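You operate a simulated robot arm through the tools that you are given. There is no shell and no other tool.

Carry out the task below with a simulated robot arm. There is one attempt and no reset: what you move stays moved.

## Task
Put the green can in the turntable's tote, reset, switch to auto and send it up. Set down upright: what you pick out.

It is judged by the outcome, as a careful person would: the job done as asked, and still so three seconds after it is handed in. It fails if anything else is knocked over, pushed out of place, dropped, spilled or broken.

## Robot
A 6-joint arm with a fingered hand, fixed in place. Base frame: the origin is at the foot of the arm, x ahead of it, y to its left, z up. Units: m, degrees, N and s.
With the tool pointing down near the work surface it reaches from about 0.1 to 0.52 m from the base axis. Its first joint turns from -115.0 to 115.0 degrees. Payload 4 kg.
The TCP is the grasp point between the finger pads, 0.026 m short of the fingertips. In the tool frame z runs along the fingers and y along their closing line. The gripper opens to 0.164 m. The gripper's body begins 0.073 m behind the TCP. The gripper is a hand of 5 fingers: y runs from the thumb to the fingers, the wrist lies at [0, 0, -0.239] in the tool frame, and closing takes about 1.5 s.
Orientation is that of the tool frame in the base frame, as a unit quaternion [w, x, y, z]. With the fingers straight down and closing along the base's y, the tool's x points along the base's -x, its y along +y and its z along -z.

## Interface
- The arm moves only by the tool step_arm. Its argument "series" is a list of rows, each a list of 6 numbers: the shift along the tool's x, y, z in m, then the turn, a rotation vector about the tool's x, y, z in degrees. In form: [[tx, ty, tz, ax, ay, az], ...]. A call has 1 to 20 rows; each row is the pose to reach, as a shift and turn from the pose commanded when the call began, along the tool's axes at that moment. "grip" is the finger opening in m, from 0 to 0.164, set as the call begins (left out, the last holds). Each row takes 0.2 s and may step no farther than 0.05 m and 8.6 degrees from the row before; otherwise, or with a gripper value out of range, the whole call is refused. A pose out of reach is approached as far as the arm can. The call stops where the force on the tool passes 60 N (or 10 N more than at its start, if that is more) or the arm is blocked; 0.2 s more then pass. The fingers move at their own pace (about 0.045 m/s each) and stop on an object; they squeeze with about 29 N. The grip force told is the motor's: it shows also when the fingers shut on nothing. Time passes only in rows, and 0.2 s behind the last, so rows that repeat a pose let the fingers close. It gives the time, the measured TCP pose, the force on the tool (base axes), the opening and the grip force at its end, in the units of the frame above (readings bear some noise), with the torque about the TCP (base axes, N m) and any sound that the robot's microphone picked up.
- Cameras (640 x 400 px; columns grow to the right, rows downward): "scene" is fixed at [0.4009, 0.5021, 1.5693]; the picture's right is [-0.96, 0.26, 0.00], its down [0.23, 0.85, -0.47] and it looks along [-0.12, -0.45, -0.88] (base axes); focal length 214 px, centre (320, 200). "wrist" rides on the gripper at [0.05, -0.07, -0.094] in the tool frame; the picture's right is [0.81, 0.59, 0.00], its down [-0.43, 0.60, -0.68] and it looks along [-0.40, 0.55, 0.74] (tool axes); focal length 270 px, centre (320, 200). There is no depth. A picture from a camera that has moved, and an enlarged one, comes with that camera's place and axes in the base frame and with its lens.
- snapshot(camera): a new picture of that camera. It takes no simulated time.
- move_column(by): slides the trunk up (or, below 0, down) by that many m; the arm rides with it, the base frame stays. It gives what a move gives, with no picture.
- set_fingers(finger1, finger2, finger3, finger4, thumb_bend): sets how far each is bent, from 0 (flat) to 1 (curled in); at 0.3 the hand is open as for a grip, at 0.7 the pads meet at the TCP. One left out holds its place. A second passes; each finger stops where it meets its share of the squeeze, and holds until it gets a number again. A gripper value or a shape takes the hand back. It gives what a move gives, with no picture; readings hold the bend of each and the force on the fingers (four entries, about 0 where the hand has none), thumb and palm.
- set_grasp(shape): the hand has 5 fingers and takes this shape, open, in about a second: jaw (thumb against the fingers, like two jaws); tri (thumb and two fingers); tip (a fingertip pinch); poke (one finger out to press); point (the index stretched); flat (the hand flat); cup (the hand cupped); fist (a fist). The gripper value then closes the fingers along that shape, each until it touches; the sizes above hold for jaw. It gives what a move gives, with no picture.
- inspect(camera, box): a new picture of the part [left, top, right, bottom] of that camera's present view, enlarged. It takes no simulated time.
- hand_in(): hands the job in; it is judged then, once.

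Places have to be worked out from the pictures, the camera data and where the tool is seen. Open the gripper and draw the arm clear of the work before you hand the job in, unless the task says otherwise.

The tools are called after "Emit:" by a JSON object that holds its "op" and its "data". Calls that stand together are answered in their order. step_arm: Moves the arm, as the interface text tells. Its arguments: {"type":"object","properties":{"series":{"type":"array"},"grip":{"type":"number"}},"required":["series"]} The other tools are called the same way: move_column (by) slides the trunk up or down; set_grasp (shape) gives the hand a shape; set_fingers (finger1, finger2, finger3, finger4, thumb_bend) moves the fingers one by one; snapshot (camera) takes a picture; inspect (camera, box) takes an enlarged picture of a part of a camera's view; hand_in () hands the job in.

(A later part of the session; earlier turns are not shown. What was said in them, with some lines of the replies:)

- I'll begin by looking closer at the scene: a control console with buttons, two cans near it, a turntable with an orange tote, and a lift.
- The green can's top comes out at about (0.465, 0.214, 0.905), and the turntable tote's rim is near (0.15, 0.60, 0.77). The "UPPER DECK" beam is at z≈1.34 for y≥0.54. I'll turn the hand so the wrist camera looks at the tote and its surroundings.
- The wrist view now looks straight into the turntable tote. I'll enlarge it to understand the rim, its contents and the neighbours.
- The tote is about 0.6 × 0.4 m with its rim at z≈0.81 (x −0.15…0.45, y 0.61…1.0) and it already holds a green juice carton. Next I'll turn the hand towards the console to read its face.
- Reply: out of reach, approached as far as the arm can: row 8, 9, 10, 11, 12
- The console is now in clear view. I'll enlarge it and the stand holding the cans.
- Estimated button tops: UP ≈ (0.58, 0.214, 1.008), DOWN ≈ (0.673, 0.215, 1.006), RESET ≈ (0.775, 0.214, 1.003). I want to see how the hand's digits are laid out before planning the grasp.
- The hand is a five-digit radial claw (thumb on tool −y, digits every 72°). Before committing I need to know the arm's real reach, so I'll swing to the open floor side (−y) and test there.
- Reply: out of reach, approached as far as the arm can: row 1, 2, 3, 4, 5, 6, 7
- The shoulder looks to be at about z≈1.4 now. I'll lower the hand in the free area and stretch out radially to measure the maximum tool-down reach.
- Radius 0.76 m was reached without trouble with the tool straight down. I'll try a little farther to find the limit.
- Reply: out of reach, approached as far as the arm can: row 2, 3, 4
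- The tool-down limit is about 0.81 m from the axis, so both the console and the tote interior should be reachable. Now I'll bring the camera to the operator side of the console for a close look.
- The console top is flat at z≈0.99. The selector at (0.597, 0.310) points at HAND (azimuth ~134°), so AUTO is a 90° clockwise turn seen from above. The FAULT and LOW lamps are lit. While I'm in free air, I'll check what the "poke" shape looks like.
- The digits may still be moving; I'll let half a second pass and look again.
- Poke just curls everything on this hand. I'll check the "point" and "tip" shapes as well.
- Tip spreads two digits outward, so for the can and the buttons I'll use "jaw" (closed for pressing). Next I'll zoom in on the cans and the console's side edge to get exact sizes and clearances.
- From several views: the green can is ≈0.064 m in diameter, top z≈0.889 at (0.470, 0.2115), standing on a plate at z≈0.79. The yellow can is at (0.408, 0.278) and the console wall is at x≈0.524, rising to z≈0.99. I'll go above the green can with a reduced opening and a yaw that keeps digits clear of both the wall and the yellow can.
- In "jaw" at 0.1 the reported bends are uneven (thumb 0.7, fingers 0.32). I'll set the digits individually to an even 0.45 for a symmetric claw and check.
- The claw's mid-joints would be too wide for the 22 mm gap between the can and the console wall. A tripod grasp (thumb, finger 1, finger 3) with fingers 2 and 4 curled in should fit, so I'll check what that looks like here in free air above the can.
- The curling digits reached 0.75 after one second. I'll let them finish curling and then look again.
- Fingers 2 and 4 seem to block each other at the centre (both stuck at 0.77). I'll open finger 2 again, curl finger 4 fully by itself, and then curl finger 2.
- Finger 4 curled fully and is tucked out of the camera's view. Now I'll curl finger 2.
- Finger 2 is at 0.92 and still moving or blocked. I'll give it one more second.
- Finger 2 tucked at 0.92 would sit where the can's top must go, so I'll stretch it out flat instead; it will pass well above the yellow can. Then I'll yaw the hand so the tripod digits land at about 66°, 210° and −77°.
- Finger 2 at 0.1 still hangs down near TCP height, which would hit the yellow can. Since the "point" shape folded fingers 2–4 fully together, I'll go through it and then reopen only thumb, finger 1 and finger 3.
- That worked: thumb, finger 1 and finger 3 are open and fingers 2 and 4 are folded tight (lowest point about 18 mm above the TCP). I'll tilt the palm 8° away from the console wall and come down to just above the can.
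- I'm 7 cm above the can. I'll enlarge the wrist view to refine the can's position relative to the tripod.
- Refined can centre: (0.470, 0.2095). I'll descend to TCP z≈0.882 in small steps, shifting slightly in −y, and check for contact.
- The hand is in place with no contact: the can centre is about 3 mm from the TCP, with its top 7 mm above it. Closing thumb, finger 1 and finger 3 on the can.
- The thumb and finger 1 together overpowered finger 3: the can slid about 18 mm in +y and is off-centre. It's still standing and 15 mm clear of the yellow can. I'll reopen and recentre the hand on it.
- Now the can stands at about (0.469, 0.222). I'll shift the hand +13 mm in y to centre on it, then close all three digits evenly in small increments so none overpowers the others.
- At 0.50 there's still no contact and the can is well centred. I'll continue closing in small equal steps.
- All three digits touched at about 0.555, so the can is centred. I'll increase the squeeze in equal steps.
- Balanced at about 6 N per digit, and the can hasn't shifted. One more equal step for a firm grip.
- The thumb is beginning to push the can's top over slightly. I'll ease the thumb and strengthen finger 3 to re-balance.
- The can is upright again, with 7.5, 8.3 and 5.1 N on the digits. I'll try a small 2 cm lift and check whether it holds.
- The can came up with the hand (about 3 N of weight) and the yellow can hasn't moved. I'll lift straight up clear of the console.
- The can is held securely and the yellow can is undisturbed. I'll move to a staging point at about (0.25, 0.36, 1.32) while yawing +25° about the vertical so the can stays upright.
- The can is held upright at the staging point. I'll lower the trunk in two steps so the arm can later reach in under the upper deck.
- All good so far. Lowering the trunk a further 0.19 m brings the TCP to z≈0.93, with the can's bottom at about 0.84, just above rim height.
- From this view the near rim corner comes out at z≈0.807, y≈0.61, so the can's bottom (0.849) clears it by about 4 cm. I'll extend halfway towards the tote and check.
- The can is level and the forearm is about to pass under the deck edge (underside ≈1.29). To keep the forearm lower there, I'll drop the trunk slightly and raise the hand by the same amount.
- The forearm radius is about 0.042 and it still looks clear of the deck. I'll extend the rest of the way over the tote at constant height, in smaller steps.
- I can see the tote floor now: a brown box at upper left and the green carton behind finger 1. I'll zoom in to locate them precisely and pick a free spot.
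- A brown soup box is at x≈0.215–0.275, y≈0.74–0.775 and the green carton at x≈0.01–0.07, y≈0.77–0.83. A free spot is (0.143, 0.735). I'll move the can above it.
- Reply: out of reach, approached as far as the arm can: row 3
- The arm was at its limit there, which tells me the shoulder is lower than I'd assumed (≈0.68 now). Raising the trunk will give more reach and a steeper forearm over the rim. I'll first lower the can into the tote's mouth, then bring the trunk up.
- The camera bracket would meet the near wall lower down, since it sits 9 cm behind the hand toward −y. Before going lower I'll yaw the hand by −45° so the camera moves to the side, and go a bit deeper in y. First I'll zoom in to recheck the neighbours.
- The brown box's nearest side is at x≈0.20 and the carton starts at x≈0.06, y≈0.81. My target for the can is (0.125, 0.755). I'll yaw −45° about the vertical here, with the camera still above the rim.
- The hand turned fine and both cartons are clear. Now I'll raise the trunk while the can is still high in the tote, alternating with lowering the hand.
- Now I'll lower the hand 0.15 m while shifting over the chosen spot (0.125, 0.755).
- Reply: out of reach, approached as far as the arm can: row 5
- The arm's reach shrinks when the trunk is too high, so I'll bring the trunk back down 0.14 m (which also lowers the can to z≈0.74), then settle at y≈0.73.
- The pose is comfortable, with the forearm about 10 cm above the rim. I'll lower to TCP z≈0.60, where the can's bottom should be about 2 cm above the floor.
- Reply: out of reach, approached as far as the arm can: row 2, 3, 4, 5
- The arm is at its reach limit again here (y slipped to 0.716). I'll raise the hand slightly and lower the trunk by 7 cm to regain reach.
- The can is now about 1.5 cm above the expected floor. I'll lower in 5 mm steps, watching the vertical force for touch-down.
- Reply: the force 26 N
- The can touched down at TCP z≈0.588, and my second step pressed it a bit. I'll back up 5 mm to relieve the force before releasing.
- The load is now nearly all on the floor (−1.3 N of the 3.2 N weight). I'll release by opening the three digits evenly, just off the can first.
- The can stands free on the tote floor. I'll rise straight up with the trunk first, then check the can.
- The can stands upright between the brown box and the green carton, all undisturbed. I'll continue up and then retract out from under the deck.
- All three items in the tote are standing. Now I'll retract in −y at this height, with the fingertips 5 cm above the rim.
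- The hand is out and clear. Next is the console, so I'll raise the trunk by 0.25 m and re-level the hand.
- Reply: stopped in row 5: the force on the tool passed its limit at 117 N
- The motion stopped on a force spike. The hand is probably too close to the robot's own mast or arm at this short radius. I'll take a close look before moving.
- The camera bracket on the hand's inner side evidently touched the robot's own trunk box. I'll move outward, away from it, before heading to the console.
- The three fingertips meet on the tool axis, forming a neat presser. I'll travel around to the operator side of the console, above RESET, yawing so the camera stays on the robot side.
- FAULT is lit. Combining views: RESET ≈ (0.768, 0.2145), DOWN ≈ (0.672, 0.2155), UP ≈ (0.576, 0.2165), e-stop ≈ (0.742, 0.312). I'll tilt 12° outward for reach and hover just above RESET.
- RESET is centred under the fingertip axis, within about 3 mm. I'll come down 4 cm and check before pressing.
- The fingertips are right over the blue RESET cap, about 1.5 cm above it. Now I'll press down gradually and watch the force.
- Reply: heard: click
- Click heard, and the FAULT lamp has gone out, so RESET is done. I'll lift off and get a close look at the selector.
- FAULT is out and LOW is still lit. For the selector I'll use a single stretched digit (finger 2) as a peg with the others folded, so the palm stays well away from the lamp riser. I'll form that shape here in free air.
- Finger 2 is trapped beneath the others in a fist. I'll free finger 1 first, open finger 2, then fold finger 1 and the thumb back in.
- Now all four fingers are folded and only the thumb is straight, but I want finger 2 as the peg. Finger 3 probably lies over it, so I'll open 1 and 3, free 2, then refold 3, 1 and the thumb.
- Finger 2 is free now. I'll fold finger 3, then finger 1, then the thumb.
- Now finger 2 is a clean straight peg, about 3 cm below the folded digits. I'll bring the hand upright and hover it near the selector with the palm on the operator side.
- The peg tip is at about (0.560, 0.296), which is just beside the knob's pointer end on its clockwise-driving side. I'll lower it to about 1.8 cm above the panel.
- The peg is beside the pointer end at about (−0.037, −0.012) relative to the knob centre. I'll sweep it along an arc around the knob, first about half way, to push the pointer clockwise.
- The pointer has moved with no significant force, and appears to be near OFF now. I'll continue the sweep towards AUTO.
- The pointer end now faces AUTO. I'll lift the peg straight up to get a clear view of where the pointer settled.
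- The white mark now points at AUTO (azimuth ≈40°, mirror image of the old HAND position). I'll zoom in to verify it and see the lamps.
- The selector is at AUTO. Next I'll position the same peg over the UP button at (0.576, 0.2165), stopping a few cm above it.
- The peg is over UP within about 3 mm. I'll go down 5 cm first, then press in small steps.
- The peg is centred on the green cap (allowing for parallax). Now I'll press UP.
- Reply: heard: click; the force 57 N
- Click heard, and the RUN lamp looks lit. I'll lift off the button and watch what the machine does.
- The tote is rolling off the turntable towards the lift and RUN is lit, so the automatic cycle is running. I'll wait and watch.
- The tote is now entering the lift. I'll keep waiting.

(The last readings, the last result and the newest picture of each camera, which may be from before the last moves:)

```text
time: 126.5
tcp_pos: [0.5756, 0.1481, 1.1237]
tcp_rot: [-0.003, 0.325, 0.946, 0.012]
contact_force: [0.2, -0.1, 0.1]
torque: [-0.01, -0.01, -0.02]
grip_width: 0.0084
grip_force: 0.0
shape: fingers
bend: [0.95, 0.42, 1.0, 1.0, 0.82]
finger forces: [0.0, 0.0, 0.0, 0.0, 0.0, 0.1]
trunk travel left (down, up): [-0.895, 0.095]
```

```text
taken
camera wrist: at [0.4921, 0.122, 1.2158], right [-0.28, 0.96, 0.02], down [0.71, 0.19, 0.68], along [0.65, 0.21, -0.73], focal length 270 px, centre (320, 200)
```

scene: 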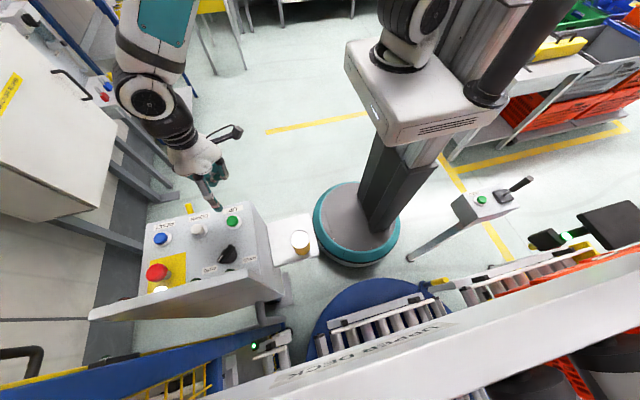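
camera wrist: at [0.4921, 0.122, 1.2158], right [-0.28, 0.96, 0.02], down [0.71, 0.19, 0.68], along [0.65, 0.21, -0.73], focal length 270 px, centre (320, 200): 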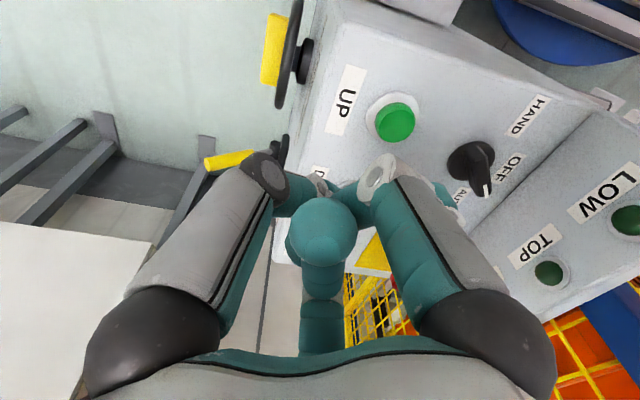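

The LOW lamp has gone out, so the lift is rising. I'll keep waiting for TOP.

Emit:
{"op": "step_arm", "data": {"series": [[0, 0, 0, 0, 0, 0], [0, 0, 0, 0, 0, 0], [0, 0, 0, 0, 0, 0], [0, 0, 0, 0, 0, 0], [0, 0, 0, 0, 0, 0], [0, 0, 0, 0, 0, 0], [0, 0, 0, 0, 0, 0], [0, 0, 0, 0, 0, 0], [0, 0, 0, 0, 0, 0], [0, 0, 0, 0, 0, 0], [0, 0, 0, 0, 0, 0], [0, 0, 0, 0, 0, 0], [0, 0, 0, 0, 0, 0], [0, 0, 0, 0, 0, 0], [0, 0, 0, 0, 0, 0], [0, 0, 0, 0, 0, 0], [0, 0, 0, 0, 0, 0], [0, 0, 0, 0, 0, 0], [0, 0, 0, 0, 0, 0], [0, 0, 0, 0, 0, 0]]}}

Emit:
{"op": "snapshot", "data": {"camera": "scene"}}

Emit:
{"op": "snapshot", "data": {"camera": "wrist"}}

```text
time: 130.7
tcp_pos: [0.5741, 0.1487, 1.1244]
tcp_rot: [-0.003, 0.325, 0.946, 0.012]
contact_force: [0.2, 0.1, -0.3]
torque: [-0.02, 0.0, 0.0]
grip_width: 0.0085
grip_force: 0.0
shape: fingers
bend: [0.95, 0.42, 1.0, 1.0, 0.82]
finger forces: [0.1, 0.0, 0.1, 0.0, 0.0, 0.1]
trunk travel left (down, up): [-0.895, 0.095]
```

```text
taken
```

scene: 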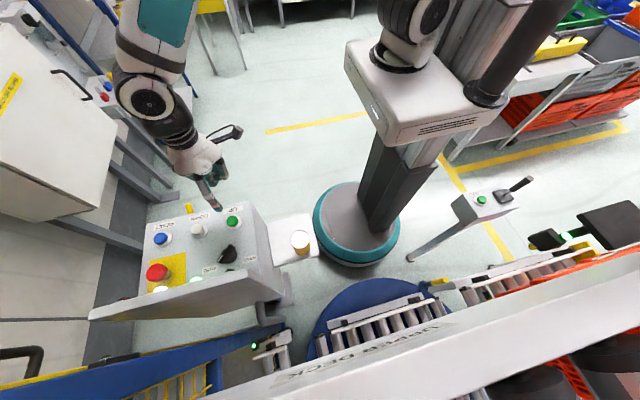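

```text
taken
camera wrist: at [0.4921, 0.122, 1.2158], right [-0.28, 0.96, 0.02], down [0.71, 0.19, 0.68], along [0.65, 0.21, -0.73], focal length 270 px, centre (320, 200)
```

wrist: 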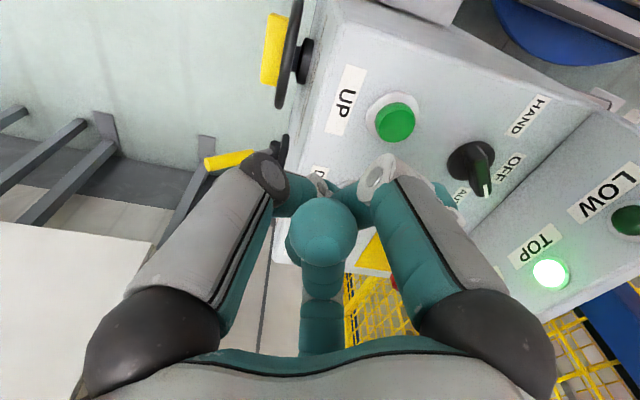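

TOP is lit: the lift has arrived at the upper deck. RUN still appears lit, so I'll wait for the cycle to finish.

Emit:
{"op": "step_arm", "data": {"series": [[0, 0, 0, 0, 0, 0], [0, 0, 0, 0, 0, 0], [0, 0, 0, 0, 0, 0], [0, 0, 0, 0, 0, 0], [0, 0, 0, 0, 0, 0], [0, 0, 0, 0, 0, 0], [0, 0, 0, 0, 0, 0], [0, 0, 0, 0, 0, 0], [0, 0, 0, 0, 0, 0], [0, 0, 0, 0, 0, 0], [0, 0, 0, 0, 0, 0], [0, 0, 0, 0, 0, 0], [0, 0, 0, 0, 0, 0], [0, 0, 0, 0, 0, 0], [0, 0, 0, 0, 0, 0], [0, 0, 0, 0, 0, 0], [0, 0, 0, 0, 0, 0], [0, 0, 0, 0, 0, 0], [0, 0, 0, 0, 0, 0], [0, 0, 0, 0, 0, 0]]}}

Emit:
{"op": "inspect", "data": {"camera": "scene", "box": [60, 180, 340, 400]}}

Emit:
{"op": "snapshot", "data": {"camera": "scene"}}

```text
time: 134.9
tcp_pos: [0.5746, 0.1482, 1.1228]
tcp_rot: [-0.004, 0.325, 0.946, 0.013]
contact_force: [-0.3, -0.6, 0.1]
torque: [0.0, -0.01, 0.02]
grip_width: 0.0088
grip_force: 0.1
shape: fingers
bend: [0.95, 0.42, 1.0, 1.0, 0.82]
finger forces: [0.1, 0.0, 0.1, 0.1, 0.0, 0.0]
trunk travel left (down, up): [-0.895, 0.095]
```

```text
1.82 times, centred on (200, 290) of scene
camera zoom: at [0.4009, 0.5021, 1.5693], right [-0.96, 0.26, 0.0], down [0.23, 0.85, -0.47], along [-0.12, -0.45, -0.88], focal length 390 px, centre (538, 36)
```

zoom: 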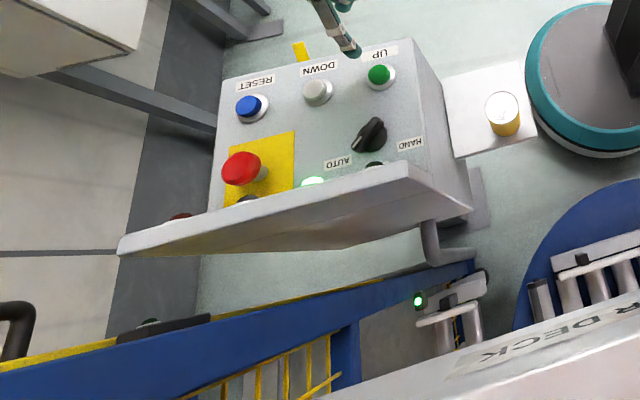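

```text
taken
```

scene: 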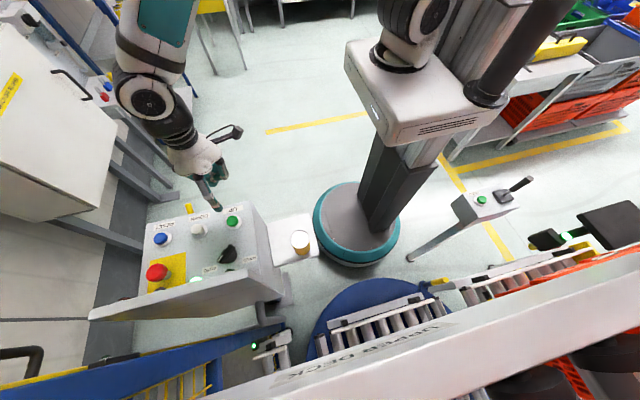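

RUN has gone out, TOP is lit and FAULT is off, so the cycle is complete. I'll draw the arm back to a clear spot and open the hand.

Emit:
{"op": "step_arm", "data": {"series": [[0.0, -0.005, -0.04, 0, 0, 0], [0.005, -0.03, -0.08, 0, 0, 0], [0.015, -0.06, -0.11, 0, 0, 0], [0.03, -0.095, -0.14, 0, 0, 0], [0.045, -0.13, -0.165, 0, 0, 0], [0.0598, -0.1677, -0.1823, 0, 0, 0]]}}

Emit:
{"op": "set_grasp", "data": {"shape": "jaw"}}

Emit:
{"op": "snapshot", "data": {"camera": "scene"}}

Emit:
{"op": "snapshot", "data": {"camera": "wrist"}}

```text
time: 136.3
tcp_pos: [0.4211, 0.0467, 1.3045]
tcp_rot: [-0.003, 0.325, 0.946, 0.013]
contact_force: [-0.6, -0.7, -0.4]
torque: [0.0, -0.03, 0.0]
grip_width: 0.0085
grip_force: 0.1
shape: fingers
bend: [0.95, 0.42, 1.0, 1.0, 0.82]
finger forces: [0.0, 0.0, 0.1, 0.0, 0.1, 0.0]
trunk travel left (down, up): [-0.895, 0.095]
```

```text
time: 137.2
tcp_pos: [0.423, 0.0486, 1.3032]
tcp_rot: [-0.003, 0.325, 0.946, 0.013]
contact_force: [0.5, -0.7, -0.1]
torque: [0.01, 0.0, -0.05]
grip_width: 0.1639
grip_force: 0.0
shape: jaw
bend: [0.3, 0.3, 0.3, 0.3, 0.3]
finger forces: [0.1, 0.0, 0.1, 0.0, 0.0, 0.1]
trunk travel left (down, up): [-0.895, 0.095]
```

```text
taken
```

scene: 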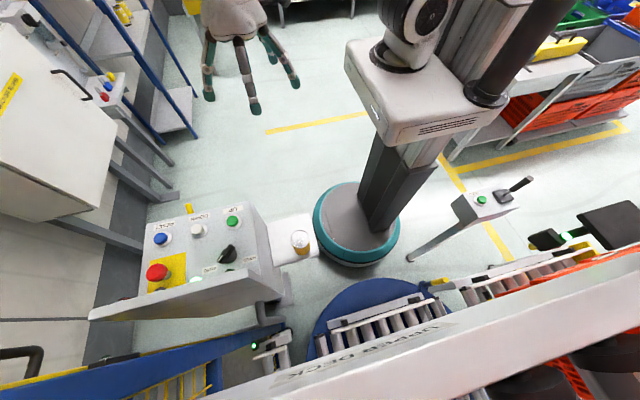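

```text
taken
camera wrist: at [0.3402, 0.0212, 1.3962], right [-0.28, 0.96, 0.02], down [0.71, 0.19, 0.68], along [0.65, 0.21, -0.73], focal length 270 px, centre (320, 200)
```

wrist: 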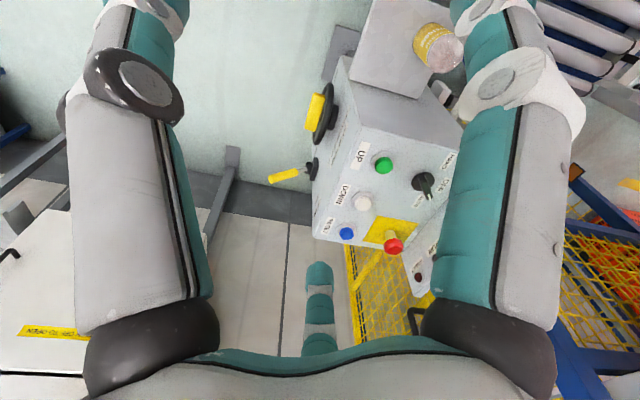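

Everything on the console side is in order. For a final check I'll turn the camera towards the lift and tilt it up to see the raised tote.

Emit:
{"op": "step_arm", "data": {"series": [[0, 0, 0, 0, 0, -7.5], [0, 0, 0, 0, 0, -15], [0, 0, 0, 0, 0, -22.5], [0, 0, 0, 0, 0, -30], [0, 0, 0, 0, 0, -37.5]]}}

Emit:
{"op": "step_arm", "data": {"series": [[0, 0, -0.02, -6.47, -4.7, 0], [0, 0, -0.04, -12.94, -9.4, 0], [0, 0, -0.06, -19.4, -14.1, 0], [0, 0, -0.08, -25.9, -18.8, 0], [0, 0, -0.1, -32.4, -23.5, 0]]}}

Emit:
{"op": "snapshot", "data": {"camera": "wrist"}}

Emit:
{"op": "snapshot", "data": {"camera": "scene"}}

```text
time: 138.4
tcp_pos: [0.4231, 0.0478, 1.3026]
tcp_rot: [0.0, 0.002, 1.0, 0.012]
contact_force: [-0.2, 0.6, 0.1]
torque: [0.01, 0.01, -0.02]
grip_width: 0.1635
grip_force: 0.1
shape: jaw
bend: [0.3, 0.3, 0.3, 0.3, 0.3]
finger forces: [0.0, 0.0, 0.0, 0.0, 0.0, 0.1]
trunk travel left (down, up): [-0.895, 0.095]
```

```text
time: 139.6
tcp_pos: [0.4465, 0.0372, 1.393]
tcp_rot: [0.203, 0.005, 0.936, 0.288]
contact_force: [0.5, 0.1, -0.7]
torque: [0.01, 0.02, 0.02]
grip_width: 0.1641
grip_force: 0.0
shape: jaw
bend: [0.3, 0.3, 0.3, 0.3, 0.3]
finger forces: [0.0, 0.1, 0.0, 0.0, 0.0, 0.1]
out of reach, approached as far as the arm can: row 3, 4, 5
trunk travel left (down, up): [-0.895, 0.095]
```

```text
taken
camera wrist: at [0.3717, -0.0655, 1.406], right [-0.81, 0.59, 0.01], down [0.07, 0.08, 0.99], along [0.59, 0.8, -0.1], focal length 270 px, centre (320, 200)
```

wrist: 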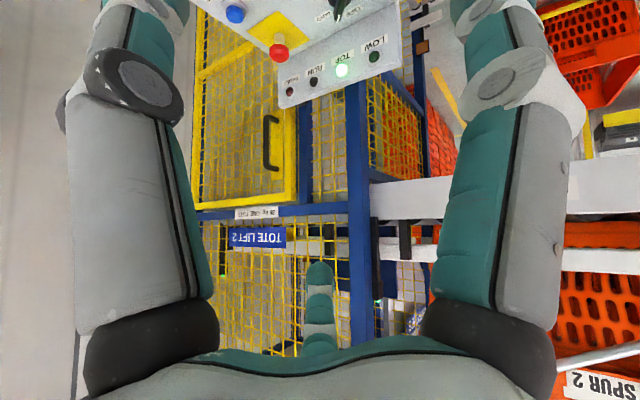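

```text
taken
```

scene: 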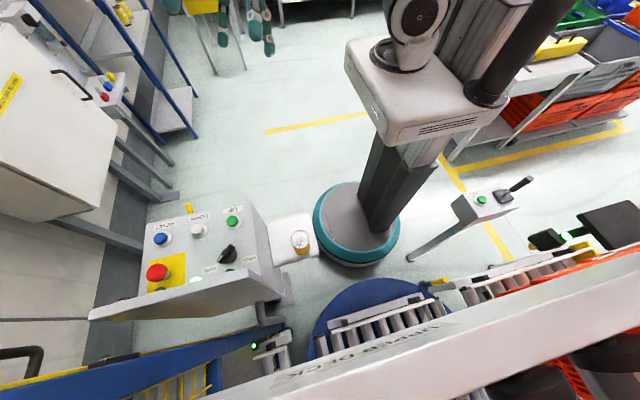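

The "SPUR 2" tote is now up on the upper deck (lower right of this inverted view). I'll zoom in on it.

Emit:
{"op": "inspect", "data": {"camera": "wrist", "box": [520, 200, 640, 400]}}

Emit:
{"op": "inspect", "data": {"camera": "wrist", "box": [200, 0, 460, 180]}}

```text
2.00 times, centred on (580, 300) of wrist
camera zoom: at [0.3717, -0.0655, 1.406], right [-0.81, 0.59, 0.01], down [0.07, 0.08, 0.99], along [0.59, 0.8, -0.1], focal length 541 px, centre (-200, 0)
```

zoom: 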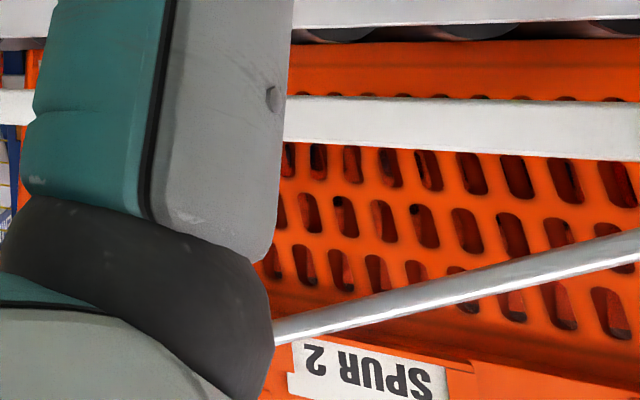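

```text
2.22 times, centred on (330, 90) of wrist
camera zoom: at [0.3717, -0.0655, 1.406], right [-0.81, 0.59, 0.01], down [0.07, 0.08, 0.99], along [0.59, 0.8, -0.1], focal length 601 px, centre (298, 444)
```

zoom: 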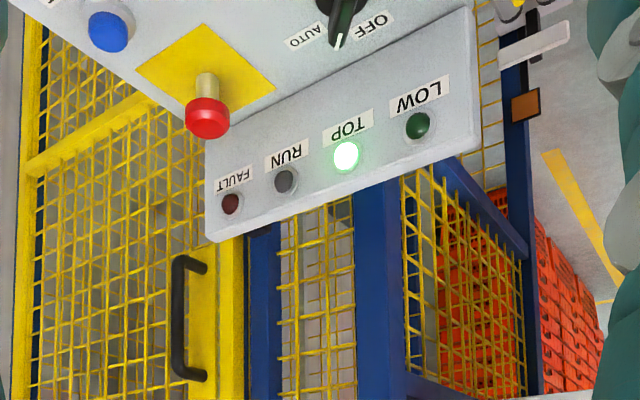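

The SPUR 2 tote with the can has been delivered to the upper deck. TOP is lit, RUN and FAULT are off, and the selector is on AUTO. The yellow can is in place, the hand is open and the arm is clear of the work, so I'm handing in the job.

Emit:
{"op": "hand_in", "data": {}}

```text
The job is handed in.
```

I put the green can in the turntable's tote, pressed RESET, turned the selector to AUTO and pressed UP. The tote is now on the upper deck, and the job is handed in.

- **Can:** it stood upright on the tote floor between the brown soup box and the green juice carton when I let go. I couldn't see inside the tote after it went up, so I haven't confirmed the can is still upright there.
- **Console:** FAULT went out after the reset, and the lift ran its cycle after UP. It ended with TOP lit and RUN off.
- **Knocks and slips:** on my first grip the green can slid about 18 mm on its stand, and I pressed it down briefly when it first touched the tote floor. The hand also bumped something on the way to the console, probably the robot's own trunk, and I backed it off.
- **Everything else:** the yellow can is where it was. I left the hand open and the arm clear of the work.
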